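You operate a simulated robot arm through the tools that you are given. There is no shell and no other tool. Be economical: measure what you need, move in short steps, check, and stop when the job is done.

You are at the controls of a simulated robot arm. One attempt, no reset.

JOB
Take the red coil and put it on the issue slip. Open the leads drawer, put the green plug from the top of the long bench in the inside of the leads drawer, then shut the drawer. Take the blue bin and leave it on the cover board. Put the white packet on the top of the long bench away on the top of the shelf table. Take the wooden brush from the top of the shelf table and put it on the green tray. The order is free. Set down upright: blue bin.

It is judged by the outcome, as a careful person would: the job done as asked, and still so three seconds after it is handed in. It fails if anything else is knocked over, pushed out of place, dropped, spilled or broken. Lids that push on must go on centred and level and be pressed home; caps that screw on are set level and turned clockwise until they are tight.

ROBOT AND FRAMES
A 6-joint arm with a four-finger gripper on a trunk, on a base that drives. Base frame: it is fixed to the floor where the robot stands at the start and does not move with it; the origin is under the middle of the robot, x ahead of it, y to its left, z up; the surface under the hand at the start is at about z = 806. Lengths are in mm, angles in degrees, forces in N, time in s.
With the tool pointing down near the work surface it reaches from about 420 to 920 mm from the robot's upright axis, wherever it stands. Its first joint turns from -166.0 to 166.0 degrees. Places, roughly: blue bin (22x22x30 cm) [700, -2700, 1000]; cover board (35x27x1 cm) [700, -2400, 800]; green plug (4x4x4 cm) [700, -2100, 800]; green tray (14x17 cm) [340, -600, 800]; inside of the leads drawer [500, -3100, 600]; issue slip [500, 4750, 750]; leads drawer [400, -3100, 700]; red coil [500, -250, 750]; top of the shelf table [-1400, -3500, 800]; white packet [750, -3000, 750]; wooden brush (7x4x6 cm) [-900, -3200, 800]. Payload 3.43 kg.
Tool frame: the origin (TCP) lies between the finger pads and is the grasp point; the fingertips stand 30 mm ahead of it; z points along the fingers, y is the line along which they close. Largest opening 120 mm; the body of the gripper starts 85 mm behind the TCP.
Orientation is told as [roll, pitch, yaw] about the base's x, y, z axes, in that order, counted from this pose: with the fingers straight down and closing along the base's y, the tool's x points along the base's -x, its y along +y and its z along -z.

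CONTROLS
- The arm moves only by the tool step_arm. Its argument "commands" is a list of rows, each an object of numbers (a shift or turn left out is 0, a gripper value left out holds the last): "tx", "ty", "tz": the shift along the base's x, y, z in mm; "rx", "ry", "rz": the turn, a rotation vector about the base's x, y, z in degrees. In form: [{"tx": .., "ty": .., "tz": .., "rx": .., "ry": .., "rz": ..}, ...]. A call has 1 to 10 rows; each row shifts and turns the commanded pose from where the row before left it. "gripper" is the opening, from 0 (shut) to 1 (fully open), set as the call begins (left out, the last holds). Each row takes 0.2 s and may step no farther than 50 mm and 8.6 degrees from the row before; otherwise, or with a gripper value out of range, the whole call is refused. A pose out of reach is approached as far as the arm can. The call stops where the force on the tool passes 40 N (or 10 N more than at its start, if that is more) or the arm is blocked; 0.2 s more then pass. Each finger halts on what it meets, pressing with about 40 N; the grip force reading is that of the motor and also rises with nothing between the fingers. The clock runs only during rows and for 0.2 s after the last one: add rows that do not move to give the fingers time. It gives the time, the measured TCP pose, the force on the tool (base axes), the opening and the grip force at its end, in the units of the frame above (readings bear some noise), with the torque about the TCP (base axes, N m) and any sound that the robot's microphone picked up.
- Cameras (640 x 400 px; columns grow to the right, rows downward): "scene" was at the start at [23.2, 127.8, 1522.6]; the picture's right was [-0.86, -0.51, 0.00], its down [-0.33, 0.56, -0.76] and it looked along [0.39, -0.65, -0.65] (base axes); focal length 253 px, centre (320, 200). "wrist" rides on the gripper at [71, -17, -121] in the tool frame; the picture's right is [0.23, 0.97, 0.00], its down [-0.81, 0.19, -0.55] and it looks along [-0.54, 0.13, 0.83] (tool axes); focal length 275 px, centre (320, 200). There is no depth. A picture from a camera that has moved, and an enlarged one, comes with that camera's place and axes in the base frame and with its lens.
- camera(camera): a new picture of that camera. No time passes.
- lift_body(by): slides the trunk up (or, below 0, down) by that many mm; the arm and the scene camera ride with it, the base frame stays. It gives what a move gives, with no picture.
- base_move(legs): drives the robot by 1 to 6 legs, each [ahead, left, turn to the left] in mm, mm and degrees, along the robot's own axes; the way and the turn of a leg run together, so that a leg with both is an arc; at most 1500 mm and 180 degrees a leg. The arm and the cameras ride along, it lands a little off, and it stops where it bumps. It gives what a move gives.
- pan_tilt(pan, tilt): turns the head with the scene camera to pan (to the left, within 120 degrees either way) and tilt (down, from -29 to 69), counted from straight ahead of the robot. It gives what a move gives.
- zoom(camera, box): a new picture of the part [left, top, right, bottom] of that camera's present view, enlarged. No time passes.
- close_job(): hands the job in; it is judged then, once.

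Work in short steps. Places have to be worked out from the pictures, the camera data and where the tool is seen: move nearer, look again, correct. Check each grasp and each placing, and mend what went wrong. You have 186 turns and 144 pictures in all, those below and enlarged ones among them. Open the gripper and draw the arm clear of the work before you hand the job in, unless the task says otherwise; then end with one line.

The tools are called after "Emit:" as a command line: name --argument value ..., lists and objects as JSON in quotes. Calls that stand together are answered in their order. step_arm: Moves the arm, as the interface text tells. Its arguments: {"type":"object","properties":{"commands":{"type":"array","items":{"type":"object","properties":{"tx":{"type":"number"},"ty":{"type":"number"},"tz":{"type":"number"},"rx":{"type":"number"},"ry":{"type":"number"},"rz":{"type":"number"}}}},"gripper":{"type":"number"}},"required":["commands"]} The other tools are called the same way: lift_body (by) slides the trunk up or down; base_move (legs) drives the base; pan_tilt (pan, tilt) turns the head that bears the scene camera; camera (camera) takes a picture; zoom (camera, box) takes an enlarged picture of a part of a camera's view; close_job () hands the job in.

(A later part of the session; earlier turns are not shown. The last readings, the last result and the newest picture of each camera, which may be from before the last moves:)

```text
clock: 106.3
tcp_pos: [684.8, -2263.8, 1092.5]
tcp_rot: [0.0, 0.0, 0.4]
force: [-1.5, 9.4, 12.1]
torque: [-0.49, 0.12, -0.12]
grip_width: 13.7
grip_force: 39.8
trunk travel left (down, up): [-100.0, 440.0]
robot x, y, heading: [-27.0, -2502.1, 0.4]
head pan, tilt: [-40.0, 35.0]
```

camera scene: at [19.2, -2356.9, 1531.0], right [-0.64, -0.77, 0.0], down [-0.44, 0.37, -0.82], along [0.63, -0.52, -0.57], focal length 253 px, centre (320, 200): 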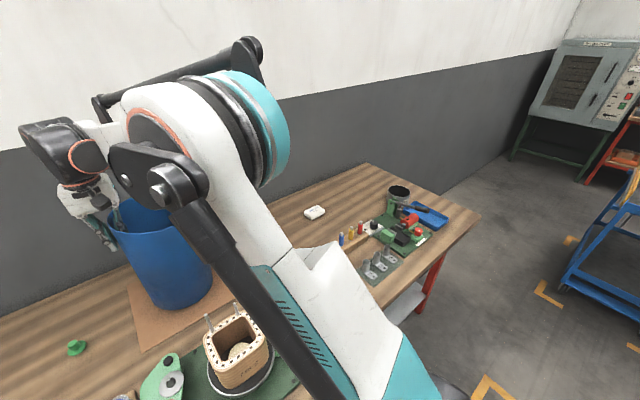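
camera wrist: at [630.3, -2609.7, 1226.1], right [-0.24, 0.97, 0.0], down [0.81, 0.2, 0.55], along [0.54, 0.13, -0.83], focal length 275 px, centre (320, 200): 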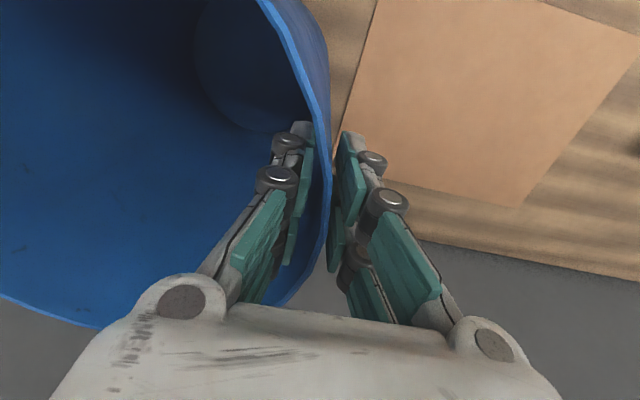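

Emit:
zoom --camera "scene" --box '[0, 150, 320, 350]'

Emit:
camera --camera "wrist"

```text
2.00 times, centred on (160, 250) of scene
camera zoom: at [17.2, -2356.3, 1531.1], right [-0.64, -0.77, 0.0], down [-0.44, 0.36, -0.82], along [0.63, -0.52, -0.57], focal length 506 px, centre (640, 100)
```

zoom: 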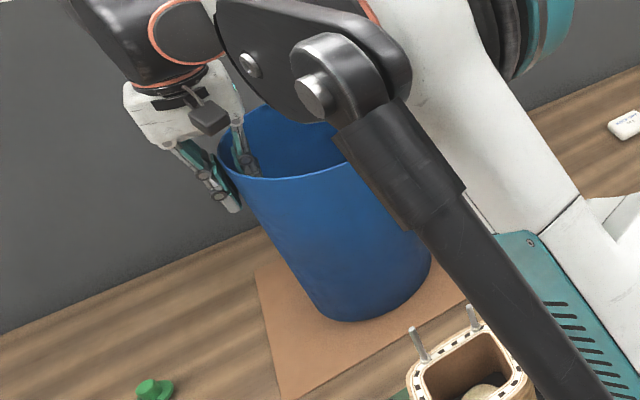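

```text
105 pictures are left
camera wrist: at [613.0, -2281.7, 1214.4], right [-0.24, 0.97, 0.0], down [0.81, 0.2, 0.55], along [0.54, 0.13, -0.83], focal length 275 px, centre (320, 200)
```

wrist: 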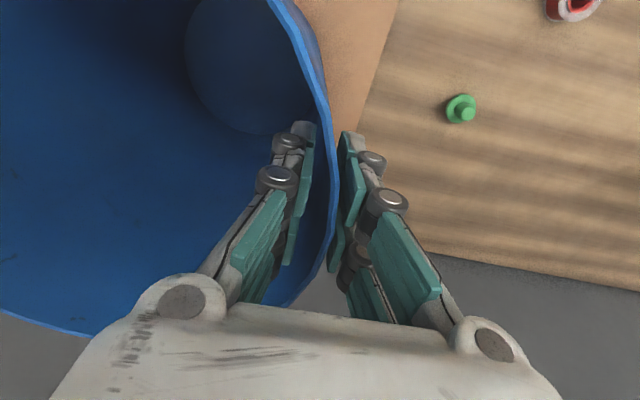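

The bin sits on the board. I settle it 2 mm, release gently, then lift out.

Emit:
step_arm --commands '[{"tz": -2}, {}]'

Emit:
step_arm --gripper 0.45 --commands '[{}, {}, {}]'

Emit:
step_arm --commands '[{"tz": 30}, {"tz": 40}, {"tz": 40}, {"tz": 30}, {}]'

Emit:
camera --camera "wrist"

Emit:
camera --camera "scene"

```text
clock: 106.9
tcp_pos: [685.2, -2264.0, 1092.0]
tcp_rot: [-0.1, -0.1, 0.3]
force: [-1.3, 12.3, 24.2]
torque: [-1.65, 0.08, -0.07]
grip_width: 13.7
grip_force: 39.5
trunk travel left (down, up): [-100.0, 440.0]
robot x, y, heading: [-27.3, -2501.9, 0.2]
head pan, tilt: [-40.0, 35.0]
```

```text
clock: 107.7
tcp_pos: [686.7, -2265.7, 1090.8]
tcp_rot: [0.0, 0.0, 0.3]
force: [-0.4, -0.1, -0.5]
torque: [-0.02, 0.01, 0.02]
grip_width: 54.1
grip_force: 0.1
trunk travel left (down, up): [-100.0, 440.0]
robot x, y, heading: [-29.0, -2498.0, 0.3]
head pan, tilt: [-40.0, 35.0]
```

```text
clock: 108.9
tcp_pos: [686.1, -2264.3, 1230.7]
tcp_rot: [0.0, 0.0, 0.3]
force: [-0.1, -0.5, -0.2]
torque: [-0.01, -0.02, 0.05]
grip_width: 54.1
grip_force: 0.0
trunk travel left (down, up): [-100.0, 440.0]
robot x, y, heading: [-28.3, -2504.3, 0.2]
head pan, tilt: [-40.0, 35.0]
```

```text
104 pictures are left
camera wrist: at [614.3, -2282.1, 1351.6], right [-0.24, 0.97, 0.0], down [0.81, 0.2, 0.55], along [0.54, 0.13, -0.83], focal length 275 px, centre (320, 200)
```

wrist: 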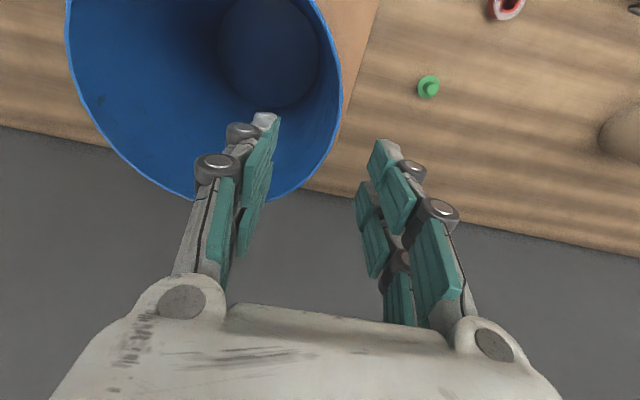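

```text
103 pictures are left
camera scene: at [18.3, -2357.1, 1531.1], right [-0.64, -0.77, 0.0], down [-0.44, 0.37, -0.82], along [0.63, -0.52, -0.57], focal length 253 px, centre (320, 200)
```

scene: 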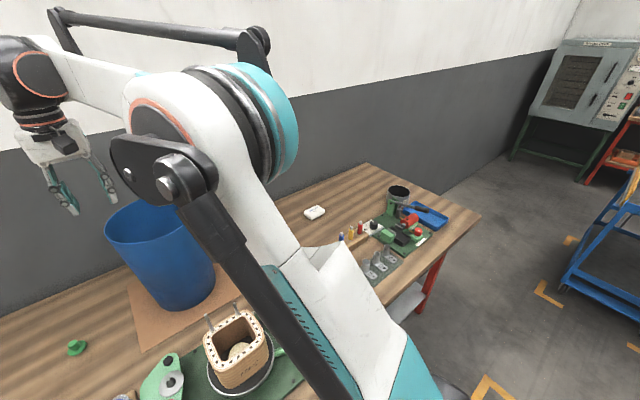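

The bin stands upright on the board. Now the drawer: I retract the arm high, back off and drive right to look at it.

Emit:
step_arm --commands '[{"tx": -20, "ty": -40}, {"tx": -25, "ty": -42}, {"tx": -25, "ty": -42}, {"tx": -25, "ty": -42}, {"tx": -25, "ty": -42}, {"tx": -25, "ty": -42}, {"tx": -25, "ty": -10}, {"tx": -40}, {"tx": -40}, {}]'

Emit:
base_move --legs '[[-380, 0, 0], [0, -400, 0]]'

Emit:
pan_tilt --pan -15 --tilt 50

Emit:
step_arm --commands '[{}, {}, {}, {}, {}, {}]'

Emit:
camera --camera "scene"

```text
clock: 111.1
tcp_pos: [437.0, -2525.2, 1230.8]
tcp_rot: [0.0, -0.1, 0.4]
force: [0.2, 0.4, -0.9]
torque: [0.01, -0.04, -0.02]
grip_width: 54.0
grip_force: 0.1
trunk travel left (down, up): [-100.0, 440.0]
robot x, y, heading: [-30.5, -2500.9, 0.4]
head pan, tilt: [-40.0, 35.0]
```

```text
clock: 115.6
tcp_pos: [58.2, -2929.7, 1231.5]
tcp_rot: [0.0, 0.1, 0.4]
force: [-0.2, 0.1, -0.3]
torque: [-0.03, 0.01, 0.05]
grip_width: 54.0
grip_force: 0.0
trunk travel left (down, up): [-100.0, 440.0]
robot x, y, heading: [-407.2, -2909.7, 0.6]
head pan, tilt: [-40.0, 35.0]
```

```text
clock: 116.5
tcp_pos: [58.9, -2928.3, 1230.1]
tcp_rot: [0.0, 0.0, 0.6]
force: [-0.1, 0.1, 0.5]
torque: [-0.01, 0.0, -0.03]
grip_width: 54.1
grip_force: 0.2
trunk travel left (down, up): [-100.0, 440.0]
robot x, y, heading: [-407.2, -2906.0, 0.6]
head pan, tilt: [-15.0, 50.0]
```

```text
clock: 117.9
tcp_pos: [59.4, -2928.4, 1231.2]
tcp_rot: [0.0, 0.0, 0.4]
force: [-0.7, 0.4, -0.5]
torque: [-0.02, 0.0, 0.0]
grip_width: 54.2
grip_force: 0.1
trunk travel left (down, up): [-100.0, 440.0]
robot x, y, heading: [-407.8, -2902.9, 0.5]
head pan, tilt: [-15.0, 50.0]
```

```text
102 pictures are left
camera scene: at [-377.9, -2778.3, 1534.1], right [-0.82, -0.57, 0.0], down [-0.31, 0.45, -0.84], along [0.48, -0.69, -0.55], focal length 253 px, centre (320, 200)
```

scene: 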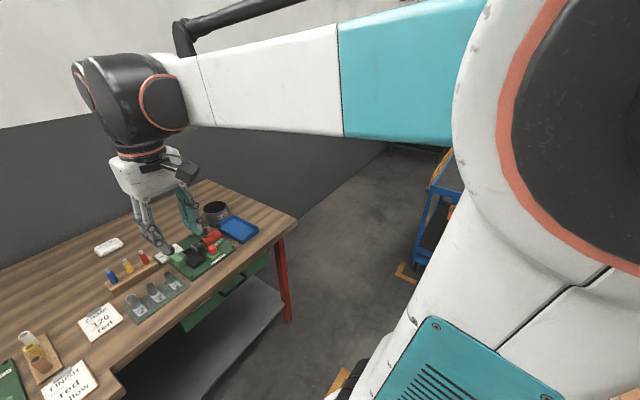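

The head lagged again; I repeat the pan command to see whether it completes.

Emit:
pan_tilt --pan -20 --tilt 45

Emit:
camera --camera "scene"

```text
clock: 118.5
tcp_pos: [58.9, -2929.2, 1229.7]
tcp_rot: [0.1, 0.0, 0.5]
force: [0.2, -1.1, 0.0]
torque: [-0.05, 0.02, -0.01]
grip_width: 54.1
grip_force: 0.1
trunk travel left (down, up): [-100.0, 440.0]
robot x, y, heading: [-408.9, -2905.4, 0.2]
head pan, tilt: [-20.0, 45.0]
```

```text
101 pictures are left
camera scene: at [-378.0, -2778.3, 1534.0], right [-0.82, -0.57, 0.0], down [-0.31, 0.45, -0.84], along [0.47, -0.69, -0.55], focal length 253 px, centre (320, 200)
```

scene: 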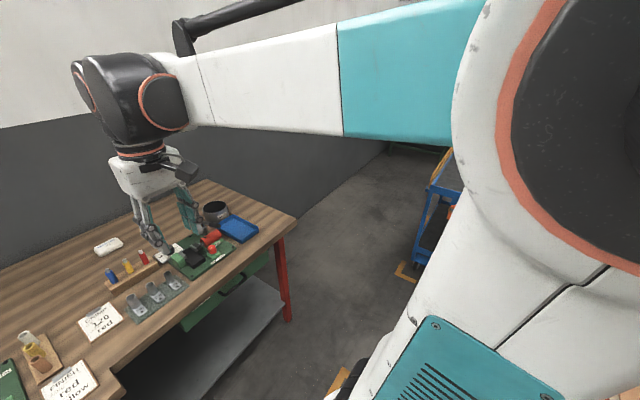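

The arm's elbow probably blocks the head when retracted. I extend the arm a little to free it.

Emit:
step_arm --commands '[{"tx": 45}, {"tx": 45}, {"tx": 45}, {}, {}, {}]'

Emit:
camera --camera "scene"

```text
clock: 119.9
tcp_pos: [193.7, -2927.6, 1231.3]
tcp_rot: [0.0, 0.1, 0.4]
force: [0.0, 0.2, -0.4]
torque: [-0.01, 0.01, 0.01]
grip_width: 54.1
grip_force: 0.1
trunk travel left (down, up): [-100.0, 440.0]
robot x, y, heading: [-408.8, -2905.1, 0.3]
head pan, tilt: [-20.0, 45.0]
```

```text
100 pictures are left
camera scene: at [-351.4, -2732.2, 1516.2], right [-0.33, -0.94, 0.0], down [-0.67, 0.24, -0.71], along [0.67, -0.24, -0.71], focal length 253 px, centre (320, 200)
```

scene: 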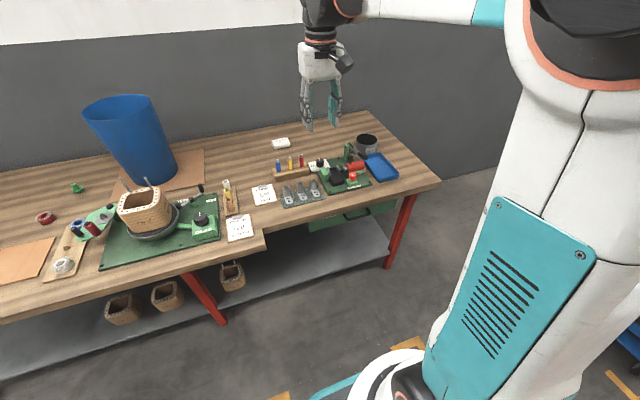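

The head is free now. Zoom on the drawer.

Emit:
zoom --camera "scene" --box '[270, 170, 430, 270]'

```text
4.00 times, centred on (350, 220) of scene
camera zoom: at [-351.4, -2732.2, 1516.2], right [-0.33, -0.94, 0.0], down [-0.67, 0.24, -0.71], along [0.67, -0.24, -0.71], focal length 1012 px, centre (200, 120)
```

zoom: 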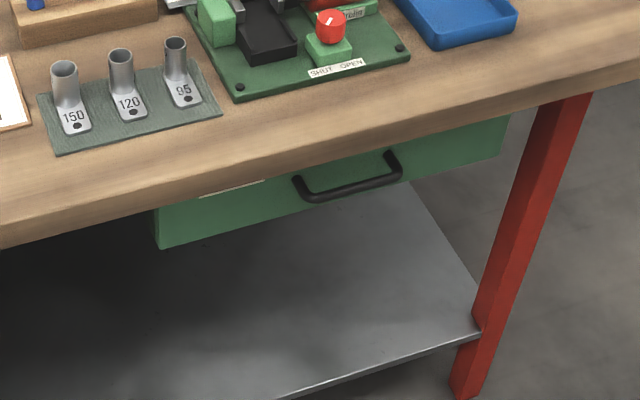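

The handle is a U-bar at roughly (268,-3128,~690). I line the robot up with it and tilt the wrist camera toward the drawer front for a low view.

Emit:
base_move --legs '[[0, -210, 0]]'

Emit:
step_arm --commands '[{"tx": -20, "tz": -35, "ry": -6}, {"tx": -20, "tz": -35, "ry": -6}, {"tx": -20, "tz": -35, "ry": -6}, {"tx": -20, "tz": -35, "ry": -6}, {"tx": -20, "tz": -35, "ry": -6}, {"tx": -20, "tz": -35, "ry": -6}, {"tz": -45}, {"tz": -45}, {"tz": -45}, {"tz": -40}]'

Emit:
camera --camera "wrist"

Emit:
camera --camera "scene"

```text
clock: 121.6
tcp_pos: [196.3, -3137.1, 1231.1]
tcp_rot: [0.0, 0.1, 0.3]
force: [-0.3, -0.7, 0.7]
torque: [0.01, -0.02, -0.01]
grip_width: 54.0
grip_force: 0.1
trunk travel left (down, up): [-100.0, 440.0]
robot x, y, heading: [-402.1, -3114.7, 0.5]
head pan, tilt: [-20.0, 45.0]
```

```text
clock: 123.8
tcp_pos: [98.6, -3140.4, 933.9]
tcp_rot: [-0.3, -35.9, 0.5]
force: [0.0, -0.2, -0.2]
torque: [-0.01, -0.01, -0.01]
grip_width: 54.1
grip_force: 0.0
out of reach, approached as far as the arm can: row 8, 9, 10
trunk travel left (down, up): [-100.0, 440.0]
robot x, y, heading: [-406.4, -3117.3, 0.6]
head pan, tilt: [-20.0, 45.0]
```

```text
98 pictures are left
camera wrist: at [-30.8, -3158.4, 989.1], right [-0.19, 0.97, -0.14], down [0.33, 0.2, 0.92], along [0.92, 0.13, -0.36], focal length 275 px, centre (320, 200)
```

wrist: 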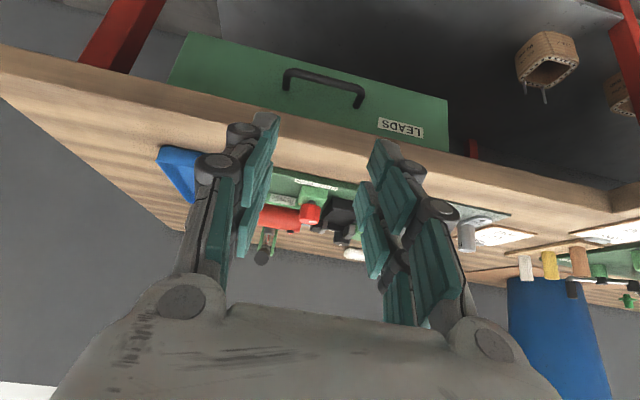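

```text
97 pictures are left
camera scene: at [-350.4, -2940.9, 1516.3], right [-0.33, -0.94, 0.0], down [-0.67, 0.24, -0.71], along [0.67, -0.24, -0.71], focal length 253 px, centre (320, 200)
```

scene: 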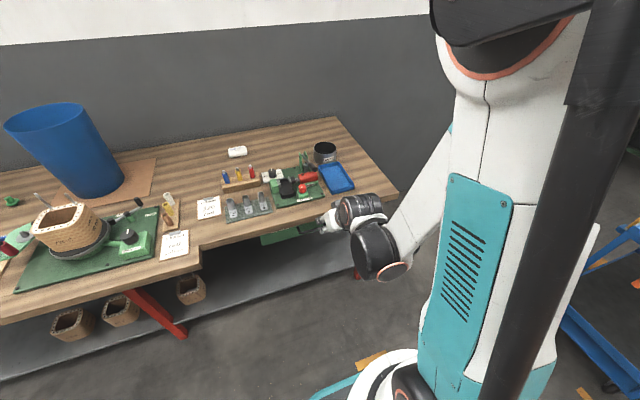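

Very clear: combining views, the handle bar is at about (285,-3138,675), some 50 mm behind the bench edge and below it. I check the space behind me, at the shelf table, before planning the pull.

Emit:
pan_tilt --pan -118 --tilt 40

Emit:
camera --camera "scene"

```text
clock: 125.5
tcp_pos: [99.6, -3140.5, 933.2]
tcp_rot: [-0.3, -35.9, 0.5]
force: [-0.7, -0.9, 0.2]
torque: [0.03, 0.0, -0.05]
grip_width: 53.7
grip_force: 0.0
trunk travel left (down, up): [-100.0, 440.0]
robot x, y, heading: [-408.1, -3114.0, 0.6]
head pan, tilt: [-118.0, 40.0]
```

```text
96 pictures are left
camera scene: at [-465.9, -2989.1, 1523.5], right [-0.89, 0.46, 0.0], down [0.3, 0.57, -0.77], along [-0.35, -0.68, -0.64], focal length 253 px, centre (320, 200)
```

scene: 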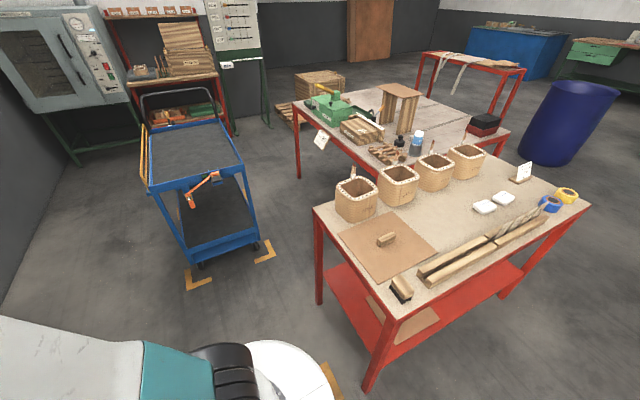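

Table edge lies at x≈-815, so I'll pull the drawer standing further left at y≈-2800, where I can back up freely. I shift the base left and turn the tool horizontal with the fingers closing vertically.

Emit:
base_move --legs '[[0, 310, 0]]'

Emit:
step_arm --commands '[{"tx": 20, "tz": 30, "ry": -7.7}, {"tx": 20, "tz": 30, "ry": -7.7}, {"tx": 20, "tz": 30, "ry": -7.7}, {"tx": 20, "tz": 30, "ry": -7.7}, {"tx": 20, "tz": 20, "ry": -7.7}, {"tx": 20, "ry": -7.7}, {"tx": 20, "ry": -7.7}, {}]'

Emit:
step_arm --commands '[{"rx": 8.5}, {"rx": 8.5}, {"rx": 8.5}, {"rx": 8.5}, {"rx": 8.5}, {"rx": 8.5}, {"rx": 8.5}, {"rx": 8.5}, {"rx": 8.5}, {"rx": 8.5}]'

```text
clock: 127.6
tcp_pos: [98.3, -2830.3, 932.9]
tcp_rot: [-0.4, -36.0, 0.4]
force: [-0.3, -0.4, -0.1]
torque: [0.02, 0.01, 0.03]
grip_width: 53.8
grip_force: 0.0
trunk travel left (down, up): [-100.0, 440.0]
robot x, y, heading: [-408.4, -2805.3, 0.4]
head pan, tilt: [-118.0, 40.0]
```

```text
clock: 129.4
tcp_pos: [241.9, -2828.6, 1096.5]
tcp_rot: [-6.6, -86.8, 7.1]
force: [-0.8, 0.1, -0.1]
torque: [0.01, -0.03, -0.01]
grip_width: 53.9
grip_force: 0.1
out of reach, approached as far as the arm can: row 6, 7
trunk travel left (down, up): [-100.0, 440.0]
robot x, y, heading: [-407.3, -2803.0, 0.7]
head pan, tilt: [-118.0, 40.0]
```

```text
clock: 131.6
tcp_pos: [247.7, -2829.0, 1107.6]
tcp_rot: [90.1, -5.2, -86.8]
force: [0.0, -0.3, -0.2]
torque: [0.03, 0.03, 0.01]
grip_width: 54.0
grip_force: 0.1
out of reach, approached as far as the arm can: row 5, 7, 9
trunk travel left (down, up): [-100.0, 440.0]
robot x, y, heading: [-408.8, -2805.6, 0.1]
head pan, tilt: [-118.0, 40.0]
```

Tool is horizontal, closing vertically. I finish the roll, draw back to x≈175, lower the trunk, then go to the handle's y.

Emit:
step_arm --commands '[{"tx": -35, "rx": 5}, {"tx": -38}, {"ty": -45}, {"ty": -45}, {"ty": -45}, {"ty": -45}, {"ty": -45}, {"ty": -45}, {"ty": -38}, {}]'

Emit:
lift_body --by -100

Emit:
step_arm --commands '[{"tz": -45}, {"tz": -45}, {"tz": -45}, {"tz": -45}, {"tz": -45}, {"tz": -45}, {"tz": -45}, {}]'

Emit:
camera --camera "wrist"

```text
clock: 133.8
tcp_pos: [182.5, -3138.2, 1134.7]
tcp_rot: [90.4, -0.3, -86.9]
force: [-0.8, -0.9, 0.4]
torque: [-0.03, 0.02, 0.01]
grip_width: 54.0
grip_force: 0.1
out of reach, approached as far as the arm can: row 1, 2
trunk travel left (down, up): [-100.0, 440.0]
robot x, y, heading: [-409.0, -2802.4, 0.3]
head pan, tilt: [-118.0, 40.0]
```

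```text
clock: 135.1
tcp_pos: [184.0, -3137.0, 1034.9]
tcp_rot: [90.6, -0.4, -86.8]
force: [-1.0, -0.2, -0.4]
torque: [0.0, -0.03, 0.01]
grip_width: 54.1
grip_force: 0.0
trunk travel left (down, up): [0.0, 540.0]
robot x, y, heading: [-405.8, -2805.8, 0.2]
head pan, tilt: [-118.0, 40.0]
```

```text
clock: 136.9
tcp_pos: [250.4, -3216.9, 801.2]
tcp_rot: [91.6, 0.2, -86.8]
force: [14.1, -10.8, 91.1]
torque: [-0.74, 0.07, 1.18]
grip_width: 49.6
grip_force: 44.9
out of reach, approached as far as the arm can: row 3, 4, 5, 6, 7
trunk travel left (down, up): [0.0, 540.0]
robot x, y, heading: [-407.1, -2803.1, 0.3]
head pan, tilt: [-118.0, 40.0]
stopped in row 8: the force on the tool passed its limit at 53 N (the readings are from after the stop); the commanded pose is now the measured one
```

```text
95 pictures are left
camera wrist: at [124.7, -3153.5, 782.0], right [-0.04, 0.23, 0.97], down [-0.51, -0.84, 0.17], along [0.86, -0.49, 0.15], focal length 275 px, centre (320, 200)
```

wrist: 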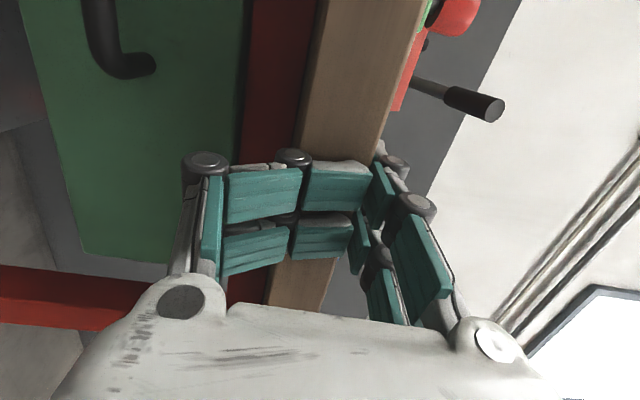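

The arm slid off course where it couldn't reach, and the fingers now straddle the bench edge. I retract straight back at once.

Emit:
step_arm --commands '[{"tx": -10, "tz": 3}, {"tx": -30}, {"tx": -30}, {}]'

Emit:
camera --camera "wrist"

```text
clock: 137.9
tcp_pos: [203.9, -3246.2, 809.3]
tcp_rot: [90.7, 0.0, -86.6]
force: [-0.3, -0.1, -0.4]
torque: [0.01, 0.05, 0.0]
grip_width: 55.4
grip_force: 0.2
out of reach, approached as far as the arm can: row 1, 2, 3
trunk travel left (down, up): [0.0, 540.0]
robot x, y, heading: [-407.9, -2804.6, 0.4]
head pan, tilt: [-118.0, 40.0]
```

```text
94 pictures are left
camera wrist: at [78.2, -3183.0, 791.4], right [-0.03, 0.23, 0.97], down [-0.51, -0.84, 0.19], along [0.86, -0.49, 0.14], focal length 275 px, centre (320, 200)
```

wrist: 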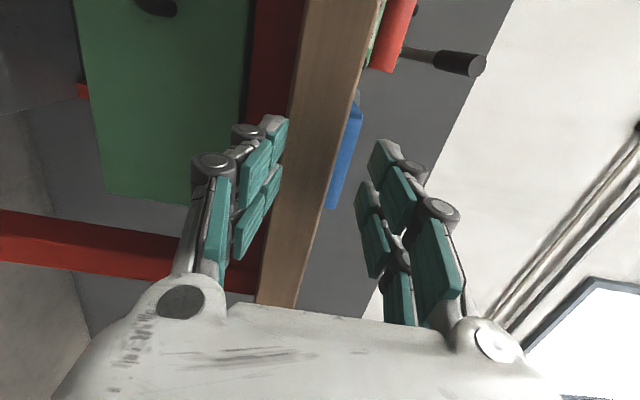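

Free again. The pose needs more distance, so I back the base 170 mm, and also tilt the tool about 20° downward.

Emit:
base_move --legs '[[-170, 0, 0]]'

Emit:
step_arm --commands '[{"ry": 7, "tx": 20}, {"ry": 7, "tx": 20}, {"ry": 6, "tx": 20}, {}]'

Emit:
pan_tilt --pan -30 --tilt 45

Emit:
camera --camera "scene"

```text
clock: 139.4
tcp_pos: [34.8, -3247.5, 809.9]
tcp_rot: [90.7, 0.1, -86.5]
force: [0.4, 0.1, -0.2]
torque: [-0.02, -0.01, -0.02]
grip_width: 54.0
grip_force: 0.0
trunk travel left (down, up): [0.0, 540.0]
robot x, y, heading: [-577.3, -2803.1, 0.5]
head pan, tilt: [-118.0, 40.0]
```

```text
clock: 140.4
tcp_pos: [95.6, -3245.2, 809.9]
tcp_rot: [70.6, 1.1, -86.7]
force: [0.7, -0.4, 0.5]
torque: [-0.02, -0.01, -0.02]
grip_width: 54.0
grip_force: 0.0
trunk travel left (down, up): [0.0, 540.0]
robot x, y, heading: [-578.0, -2804.8, 0.5]
head pan, tilt: [-118.0, 40.0]
```

```text
clock: 142.0
tcp_pos: [95.3, -3245.5, 807.2]
tcp_rot: [70.7, 1.1, -86.8]
force: [0.1, -0.2, 0.2]
torque: [0.0, -0.01, 0.03]
grip_width: 53.8
grip_force: 0.1
trunk travel left (down, up): [0.0, 540.0]
robot x, y, heading: [-580.5, -2803.7, 0.3]
head pan, tilt: [-30.0, 45.0]
```

```text
93 pictures are left
camera scene: at [-528.1, -2644.1, 1416.3], right [-0.49, -0.87, 0.0], down [-0.61, 0.35, -0.71], along [0.61, -0.35, -0.71], focal length 253 px, centre (320, 200)
```

scene: 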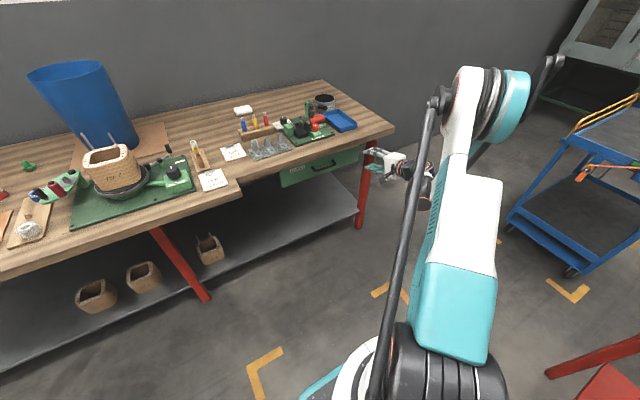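

All is well in the scene. I move in front of the handle at z≈700, still outside the bench edge, and look.

Emit:
step_arm --gripper 0.5 --commands '[{"ty": 35, "tz": -20}, {"ty": 35, "tz": -25}, {"ty": 37, "tz": -25, "tx": 10}, {"tz": -30, "tx": 30}, {"tx": 30}, {}]'

Emit:
camera --camera "wrist"

Emit:
zoom --camera "scene" --box '[240, 100, 440, 225]'

```text
clock: 143.4
tcp_pos: [172.2, -3147.3, 714.1]
tcp_rot: [70.7, 1.0, -86.6]
force: [0.0, 0.2, 1.2]
torque: [-0.01, -0.02, -0.01]
grip_width: 59.9
grip_force: 0.1
out of reach, approached as far as the arm can: row 3
trunk travel left (down, up): [0.0, 540.0]
robot x, y, heading: [-577.2, -2804.2, 0.7]
head pan, tilt: [-30.0, 45.0]
```

```text
92 pictures are left
camera wrist: at [47.9, -3083.0, 740.8], right [0.31, 0.23, 0.92], down [-0.41, -0.84, 0.35], along [0.86, -0.49, -0.17], focal length 275 px, centre (320, 200)
```

wrist: 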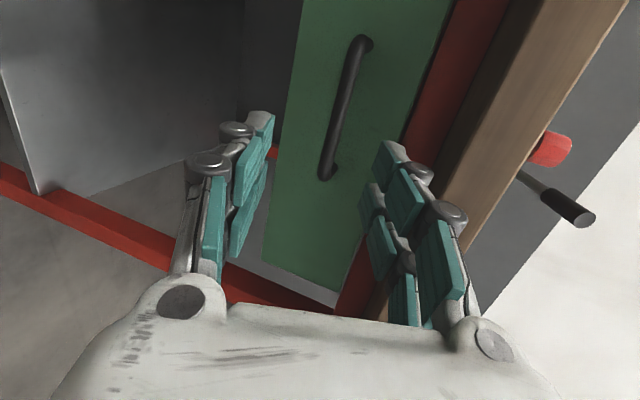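

```text
3.20 times, centred on (340, 162) of scene
camera zoom: at [-527.8, -2644.0, 1416.3], right [-0.49, -0.87, 0.0], down [-0.62, 0.35, -0.71], along [0.61, -0.35, -0.71], focal length 810 px, centre (256, 320)
```

zoom: 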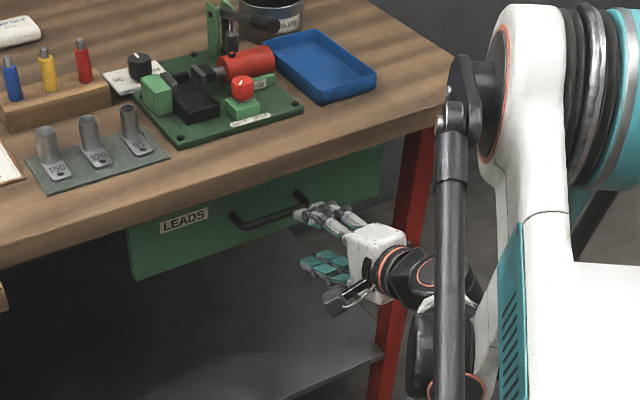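

The handle bar refines to x≈285, y -3087…-3181, z≈686. I advance so it lies between the fingers.

Emit:
step_arm --commands '[{"tx": 30, "tz": -8, "ty": 3}, {"tx": 30, "tz": -8, "ty": 4}, {"tx": 25, "tz": -8}, {}]'

Emit:
camera --camera "wrist"

```text
clock: 144.4
tcp_pos: [258.1, -3138.4, 690.1]
tcp_rot: [70.7, 1.0, -86.7]
force: [0.2, 0.3, -0.8]
torque: [0.01, 0.0, -0.01]
grip_width: 60.0
grip_force: 0.0
trunk travel left (down, up): [0.0, 540.0]
robot x, y, heading: [-575.5, -2806.2, 0.3]
head pan, tilt: [-30.0, 45.0]
```

```text
90 pictures are left
camera wrist: at [133.9, -3075.6, 716.4], right [0.31, 0.23, 0.92], down [-0.41, -0.84, 0.35], along [0.86, -0.49, -0.17], focal length 275 px, centre (320, 200)
```

wrist: 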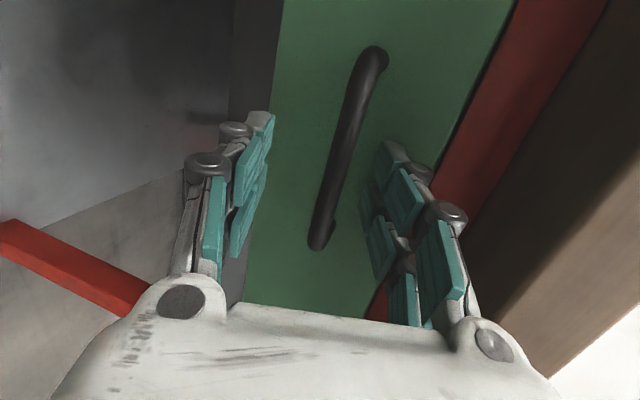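

The bar is at about (268,-3126,697), between the fingers and slightly toward the upper one. I shift up 9 mm and close.

Emit:
step_arm --commands '[{"tz": 9, "ty": 8}, {}]'

Emit:
step_arm --gripper 0 --commands '[{}, {}, {}, {}, {}]'

Emit:
camera --camera "wrist"

```text
clock: 145.0
tcp_pos: [258.4, -3131.8, 699.7]
tcp_rot: [70.7, 1.1, -86.7]
force: [-0.3, 0.6, 0.0]
torque: [-0.02, -0.02, 0.01]
grip_width: 59.7
grip_force: 0.0
trunk travel left (down, up): [0.0, 540.0]
robot x, y, heading: [-580.4, -2804.2, 0.5]
head pan, tilt: [-30.0, 45.0]
```

```text
clock: 146.2
tcp_pos: [258.0, -3130.6, 699.1]
tcp_rot: [70.7, 1.1, -86.6]
force: [-19.3, 5.7, -18.5]
torque: [0.64, 0.38, -0.17]
grip_width: 11.0
grip_force: 44.8
trunk travel left (down, up): [0.0, 540.0]
robot x, y, heading: [-574.3, -2801.9, 0.2]
head pan, tilt: [-30.0, 45.0]
```

```text
89 pictures are left
camera wrist: at [133.0, -3067.9, 725.0], right [0.31, 0.23, 0.92], down [-0.41, -0.84, 0.35], along [0.86, -0.49, -0.17], focal length 275 px, centre (320, 200)
```

wrist: 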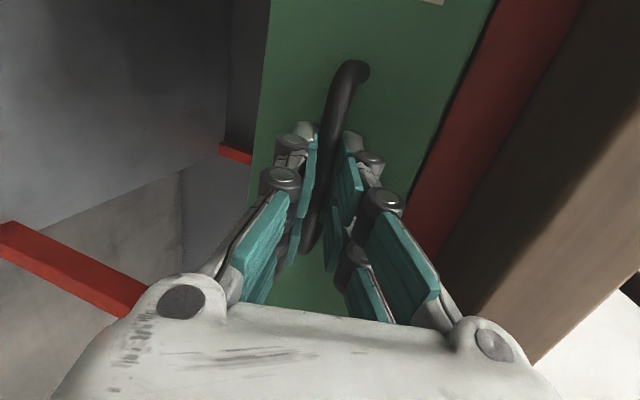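

The bar is gripped at an 11 mm width. I pull the drawer by backing the base.

Emit:
base_move --legs '[[-100, 0, 0]]'

Emit:
camera --camera "scene"

```text
clock: 147.4
tcp_pos: [157.5, -3131.3, 698.4]
tcp_rot: [70.7, 1.2, -86.7]
force: [-0.2, 13.3, -15.6]
torque: [0.77, 0.21, 0.37]
grip_width: 11.3
grip_force: 44.5
trunk travel left (down, up): [0.0, 540.0]
robot x, y, heading: [-679.5, -2802.3, 0.3]
head pan, tilt: [-30.0, 45.0]
```

```text
88 pictures are left
camera scene: at [-626.5, -2644.4, 1416.2], right [-0.49, -0.87, 0.0], down [-0.62, 0.35, -0.71], along [0.61, -0.35, -0.71], focal length 253 px, centre (320, 200)
```

scene: 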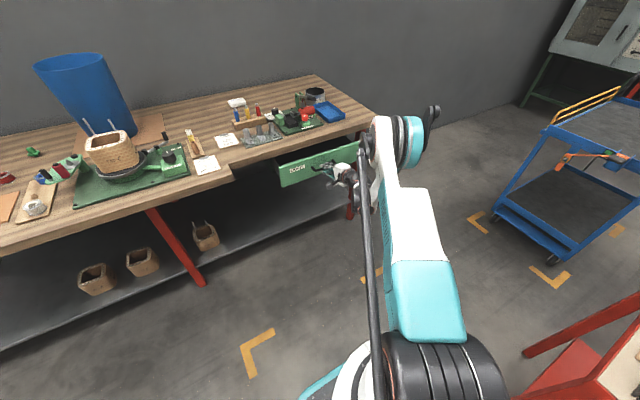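

The drawer is coming out. I pull 120 mm more.

Emit:
base_move --legs '[[-120, 0, 0]]'

Emit:
camera --camera "scene"

```text
clock: 148.6
tcp_pos: [37.7, -3131.1, 698.5]
tcp_rot: [70.6, 1.2, -86.5]
force: [0.6, 11.9, -13.7]
torque: [0.81, 0.14, 0.41]
grip_width: 11.2
grip_force: 44.8
trunk travel left (down, up): [0.0, 540.0]
robot x, y, heading: [-802.5, -2801.6, 0.3]
head pan, tilt: [-30.0, 45.0]
```

```text
87 pictures are left
camera scene: at [-748.7, -2645.2, 1416.2], right [-0.49, -0.87, 0.0], down [-0.62, 0.35, -0.71], along [0.61, -0.35, -0.71], focal length 253 px, centre (320, 200)
```

scene: 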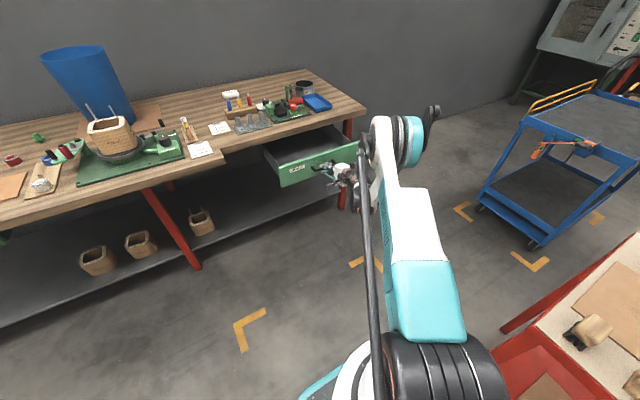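

Pull another 50 mm for room, then release.

Emit:
base_move --legs '[[-50, 0, 0]]'

Emit:
step_arm --gripper 0.5 --commands '[{}, {}, {}]'

Emit:
step_arm --commands '[{"tx": -30, "tz": 10}, {"tx": -30, "tz": 10}, {"tx": -20}, {"tz": 40}, {"tz": 40}, {}]'

Emit:
camera --camera "scene"

Emit:
camera --camera "wrist"

```text
clock: 149.5
tcp_pos: [-14.2, -3131.3, 698.9]
tcp_rot: [70.7, 1.3, -86.5]
force: [0.6, 5.0, -9.5]
torque: [0.68, 0.16, 0.09]
grip_width: 11.1
grip_force: 44.5
trunk travel left (down, up): [0.0, 540.0]
robot x, y, heading: [-849.0, -2806.9, 0.7]
head pan, tilt: [-30.0, 45.0]
```

```text
clock: 150.3
tcp_pos: [-14.7, -3129.6, 699.5]
tcp_rot: [70.7, 1.2, -86.5]
force: [-0.1, -0.4, -0.3]
torque: [0.01, 0.01, 0.02]
grip_width: 60.1
grip_force: 0.0
trunk travel left (down, up): [0.0, 540.0]
robot x, y, heading: [-848.8, -2804.1, 0.4]
head pan, tilt: [-30.0, 45.0]
```

```text
clock: 151.7
tcp_pos: [-94.2, -3131.3, 800.5]
tcp_rot: [70.7, 1.3, -86.5]
force: [0.1, 0.3, 0.3]
torque: [0.03, 0.02, 0.03]
grip_width: 59.8
grip_force: 0.1
trunk travel left (down, up): [0.0, 540.0]
robot x, y, heading: [-848.9, -2805.4, 0.3]
head pan, tilt: [-30.0, 45.0]
```

```text
86 pictures are left
camera scene: at [-800.2, -2645.4, 1416.2], right [-0.49, -0.87, 0.0], down [-0.61, 0.35, -0.71], along [0.61, -0.35, -0.71], focal length 253 px, centre (320, 200)
```

scene: 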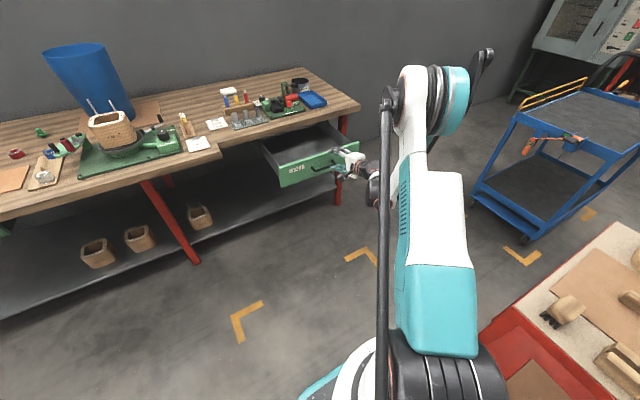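

```text
85 pictures are left
camera wrist: at [-218.6, -3067.8, 826.8], right [0.31, 0.23, 0.92], down [-0.41, -0.85, 0.35], along [0.86, -0.48, -0.17], focal length 275 px, centre (320, 200)
```

wrist: 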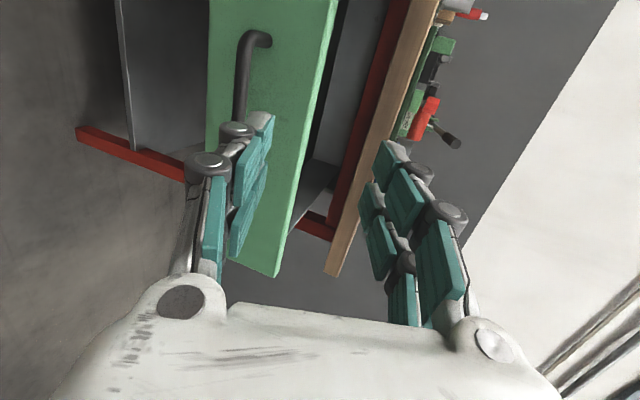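

Drawer is open. Zoom to see its interior.

Emit:
zoom --camera "scene" --box '[230, 100, 390, 200]'

```text
4.00 times, centred on (310, 150) of scene
camera zoom: at [-800.2, -2645.4, 1416.2], right [-0.49, -0.87, 0.0], down [-0.61, 0.35, -0.71], along [0.61, -0.35, -0.71], focal length 1012 px, centre (360, 400)
```

zoom: 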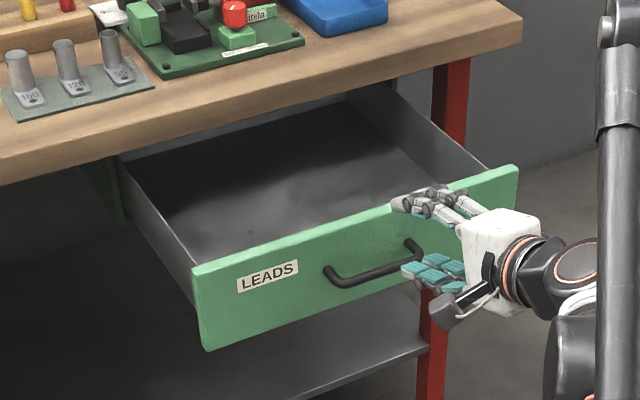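

The drawer is empty and open; its front is near x≈30 and it spans y -2917…-3331. I raise up and turn the tool back to pointing down, retracting it.

Emit:
lift_body --by 100

Emit:
step_arm --commands '[{"tz": 40, "ry": 8}, {"tz": 40, "ry": 8}, {"tz": 40, "ry": 8}, {"tz": 40, "ry": 8}, {"tz": 20, "ry": 8}, {"ry": 8}, {"ry": 8}, {"ry": 8}, {"ry": 6.5}, {}]'

Emit:
step_arm --commands '[{"rz": 8.5, "tx": -30, "ty": 30}, {"rz": 8.5, "tx": -30, "ty": 30}, {"rz": 8.5, "tx": -30, "ty": 30}, {"rz": 8.5, "tx": -30, "ty": 30}, {"rz": 8.5, "tx": -30, "ty": 30}, {"rz": 8.5, "tx": -20, "ty": 30}, {"rz": 8.5, "ty": 30}, {"rz": 8.5, "ty": 20}, {"rz": 8.5}, {"rz": 8.5}]'

```text
clock: 153.1
tcp_pos: [-93.9, -3131.1, 899.9]
tcp_rot: [70.6, 1.3, -86.4]
force: [0.6, 0.6, 1.1]
torque: [-0.06, -0.03, 0.0]
grip_width: 60.1
grip_force: 0.0
trunk travel left (down, up): [-100.0, 440.0]
robot x, y, heading: [-849.1, -2806.1, 0.5]
head pan, tilt: [-30.0, 45.0]
```

```text
clock: 155.3
tcp_pos: [-92.6, -3129.8, 1079.1]
tcp_rot: [0.1, 3.8, -90.1]
force: [0.7, 0.2, -0.6]
torque: [0.02, 0.05, -0.01]
grip_width: 60.0
grip_force: 0.1
trunk travel left (down, up): [-100.0, 440.0]
robot x, y, heading: [-847.8, -2806.3, 0.5]
head pan, tilt: [-30.0, 45.0]
```

```text
clock: 157.5
tcp_pos: [-263.4, -2899.4, 1079.3]
tcp_rot: [0.2, 3.7, -4.8]
force: [-0.4, -0.1, 0.6]
torque: [0.03, -0.02, 0.0]
grip_width: 59.9
grip_force: 0.1
trunk travel left (down, up): [-100.0, 440.0]
robot x, y, heading: [-847.7, -2806.5, 0.6]
head pan, tilt: [-30.0, 45.0]
```

I level the tool, raise it, and drive to in front of the plug.

Emit:
step_arm --commands '[{"ry": -3.7, "rz": 4.8, "tz": 40}, {"tz": 45}, {"tz": 45}, {}]'

Emit:
base_move --legs '[[450, 0, 0], [0, 740, 0], [360, 0, -0.5]]'

Emit:
camera --camera "wrist"

Emit:
camera --camera "scene"

```text
clock: 158.5
tcp_pos: [-262.5, -2899.6, 1210.3]
tcp_rot: [0.3, 0.0, -0.2]
force: [-1.1, 0.7, 0.2]
torque: [-0.01, 0.01, -0.01]
grip_width: 60.0
grip_force: 0.0
trunk travel left (down, up): [-100.0, 440.0]
robot x, y, heading: [-848.8, -2808.2, 0.5]
head pan, tilt: [-30.0, 45.0]
```

```text
clock: 166.8
tcp_pos: [547.2, -2148.5, 1210.3]
tcp_rot: [0.3, -0.1, -0.5]
force: [-0.4, 0.1, 0.1]
torque: [0.03, -0.02, -0.03]
grip_width: 60.2
grip_force: 0.0
trunk travel left (down, up): [-100.0, 440.0]
robot x, y, heading: [-38.6, -2052.0, 0.2]
head pan, tilt: [-30.0, 45.0]
```

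```text
83 pictures are left
camera wrist: at [473.9, -2166.6, 1331.7], right [-0.22, 0.98, 0.01], down [0.81, 0.18, 0.55], along [0.54, 0.13, -0.83], focal length 275 px, centre (320, 200)
```

wrist: 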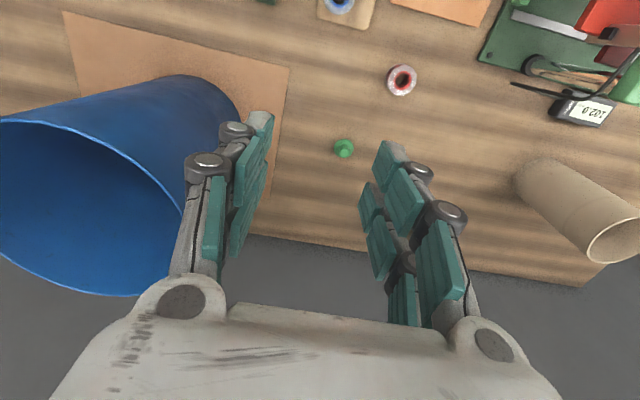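

```text
82 pictures are left
camera scene: at [10.5, -1890.7, 1516.2], right [-0.5, -0.87, 0.0], down [-0.61, 0.35, -0.71], along [0.61, -0.35, -0.71], focal length 253 px, centre (320, 200)
```

scene: 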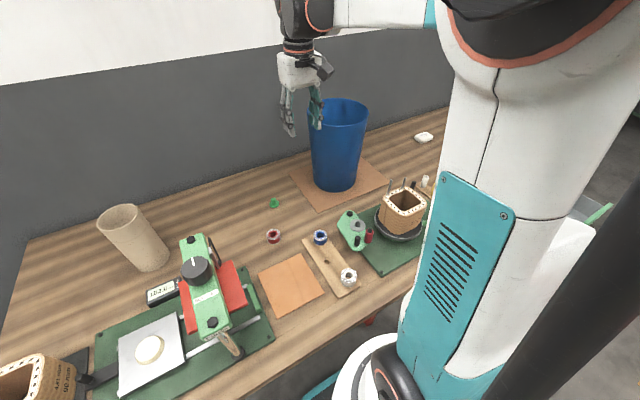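

The plug is at about (678,-2068). I move above it and down to z≈920, then look.

Emit:
step_arm --commands '[{"tx": 30, "ty": 35}, {"tx": 35, "ty": 30}, {"tx": 35, "ty": 15}, {"tx": 31, "tz": -30}, {"tz": -45}, {"tz": -45}, {"tz": -45}, {"tz": -45}, {"tz": -45}, {"tz": -35}]'

Emit:
camera --camera "wrist"

```text
clock: 169.0
tcp_pos: [677.4, -2068.2, 918.8]
tcp_rot: [0.3, 0.1, -0.6]
force: [0.5, -0.7, 0.2]
torque: [-0.05, -0.01, 0.0]
grip_width: 59.8
grip_force: 0.0
trunk travel left (down, up): [-100.0, 440.0]
robot x, y, heading: [-42.2, -2052.5, 0.3]
head pan, tilt: [-30.0, 45.0]
```

```text
81 pictures are left
camera wrist: at [604.3, -2086.2, 1040.8], right [-0.22, 0.98, 0.01], down [0.81, 0.18, 0.55], along [0.54, 0.13, -0.83], focal length 275 px, centre (320, 200)
```

wrist: 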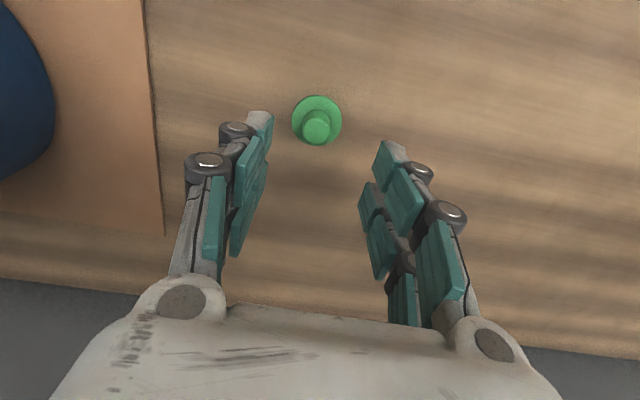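

Refined: plug at about (673,-2072). I descend so the fingers grip its knob.

Emit:
step_arm --commands '[{"tx": -4, "ty": -4, "tz": -20}, {"tz": -25}, {"tz": -15}, {"tz": -8}, {}]'

Emit:
camera --camera "wrist"

```text
clock: 170.2
tcp_pos: [673.5, -2072.3, 851.8]
tcp_rot: [0.3, 0.0, -0.4]
force: [0.0, 0.2, 0.3]
torque: [-0.01, 0.02, 0.01]
grip_width: 60.3
grip_force: 0.0
trunk travel left (down, up): [-100.0, 440.0]
robot x, y, heading: [-42.8, -2050.2, 0.2]
head pan, tilt: [-30.0, 45.0]
```

```text
80 pictures are left
camera wrist: at [600.2, -2090.3, 973.4], right [-0.22, 0.98, 0.01], down [0.81, 0.18, 0.55], along [0.54, 0.13, -0.83], focal length 275 px, centre (320, 200)
```

wrist: 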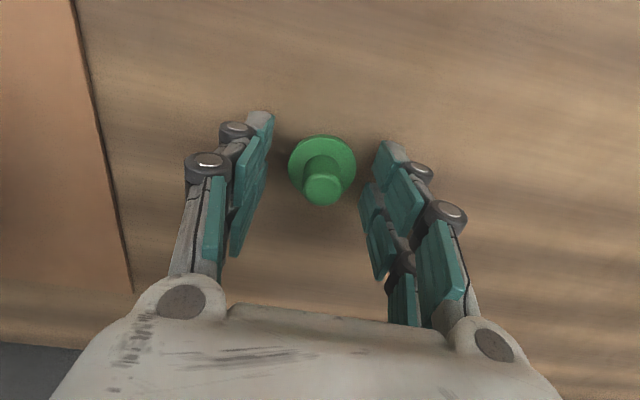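

Aligned. Close and lift.

Emit:
step_arm --gripper 0 --commands '[{}, {}, {}, {}]'

Emit:
step_arm --commands '[{"tz": 15}, {"tz": 45}, {"tz": 45}, {"tz": 45}, {"tz": 45}, {"tz": 45}, {"tz": 45}, {"tz": 45}, {}]'

Emit:
camera --camera "wrist"

```text
clock: 171.2
tcp_pos: [672.0, -2073.1, 851.8]
tcp_rot: [0.4, 0.0, -0.5]
force: [0.7, -1.3, 0.1]
torque: [-0.02, 0.0, 0.04]
grip_width: 34.2
grip_force: 40.1
trunk travel left (down, up): [-100.0, 440.0]
robot x, y, heading: [-41.5, -2052.1, 0.1]
head pan, tilt: [-30.0, 45.0]
```

```text
clock: 173.2
tcp_pos: [673.5, -2072.9, 1185.0]
tcp_rot: [0.3, -0.1, -0.5]
force: [-0.7, 0.7, -0.2]
torque: [-0.02, 0.0, 0.01]
grip_width: 34.0
grip_force: 40.1
trunk travel left (down, up): [-100.0, 440.0]
robot x, y, heading: [-38.1, -2050.3, 0.3]
head pan, tilt: [-30.0, 45.0]
```

```text
79 pictures are left
camera wrist: at [600.8, -2091.0, 1304.3], right [-0.22, 0.98, 0.01], down [0.81, 0.18, 0.55], along [0.54, 0.13, -0.83], focal length 275 px, centre (320, 200)
```

wrist: 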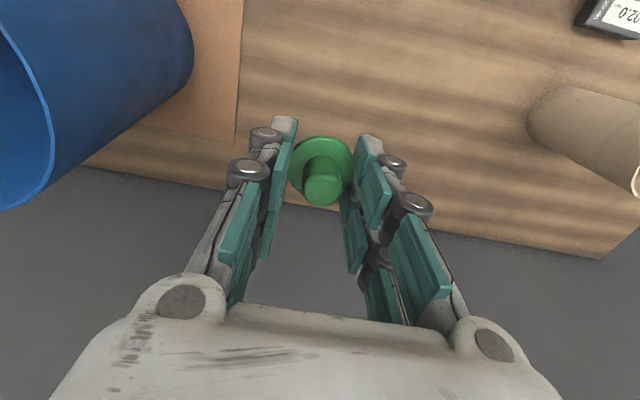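

The plug is held by its flange. I retract and drive to the drawer.

Emit:
step_arm --commands '[{"tx": -45}, {"tx": -45}, {"tx": -30}]'

Emit:
base_move --legs '[[-410, 0, 0], [0, -950, 0]]'

Emit:
camera --camera "scene"

Emit:
camera --camera "wrist"

```text
clock: 174.0
tcp_pos: [553.5, -2071.5, 1182.2]
tcp_rot: [0.3, 0.1, -0.6]
force: [0.1, 0.2, -0.3]
torque: [0.03, 0.0, 0.01]
grip_width: 34.2
grip_force: 40.9
trunk travel left (down, up): [-100.0, 440.0]
robot x, y, heading: [-39.2, -2050.8, 0.4]
head pan, tilt: [-30.0, 45.0]
```

```text
clock: 181.1
tcp_pos: [143.5, -3028.1, 1182.0]
tcp_rot: [0.3, 0.0, -0.4]
force: [-0.4, -0.5, -0.9]
torque: [-0.01, 0.01, 0.0]
grip_width: 34.5
grip_force: 39.9
trunk travel left (down, up): [-100.0, 440.0]
robot x, y, heading: [-449.8, -3005.6, 0.1]
head pan, tilt: [-30.0, 45.0]
```

```text
78 pictures are left
camera scene: at [-400.9, -2848.0, 1516.3], right [-0.5, -0.87, 0.0], down [-0.61, 0.35, -0.71], along [0.61, -0.35, -0.71], focal length 253 px, centre (320, 200)
```

scene: 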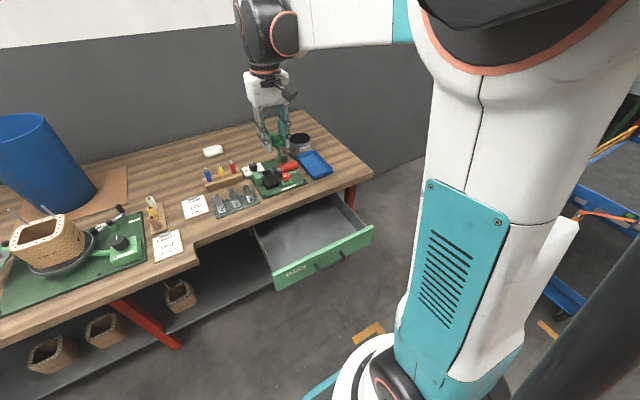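

```text
77 pictures are left
camera wrist: at [70.6, -3046.7, 1303.9], right [-0.22, 0.97, 0.01], down [0.81, 0.18, 0.55], along [0.54, 0.13, -0.83], focal length 275 px, centre (320, 200)
```

wrist: 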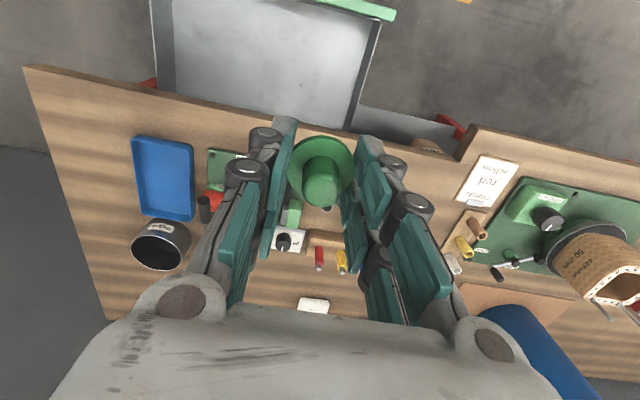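

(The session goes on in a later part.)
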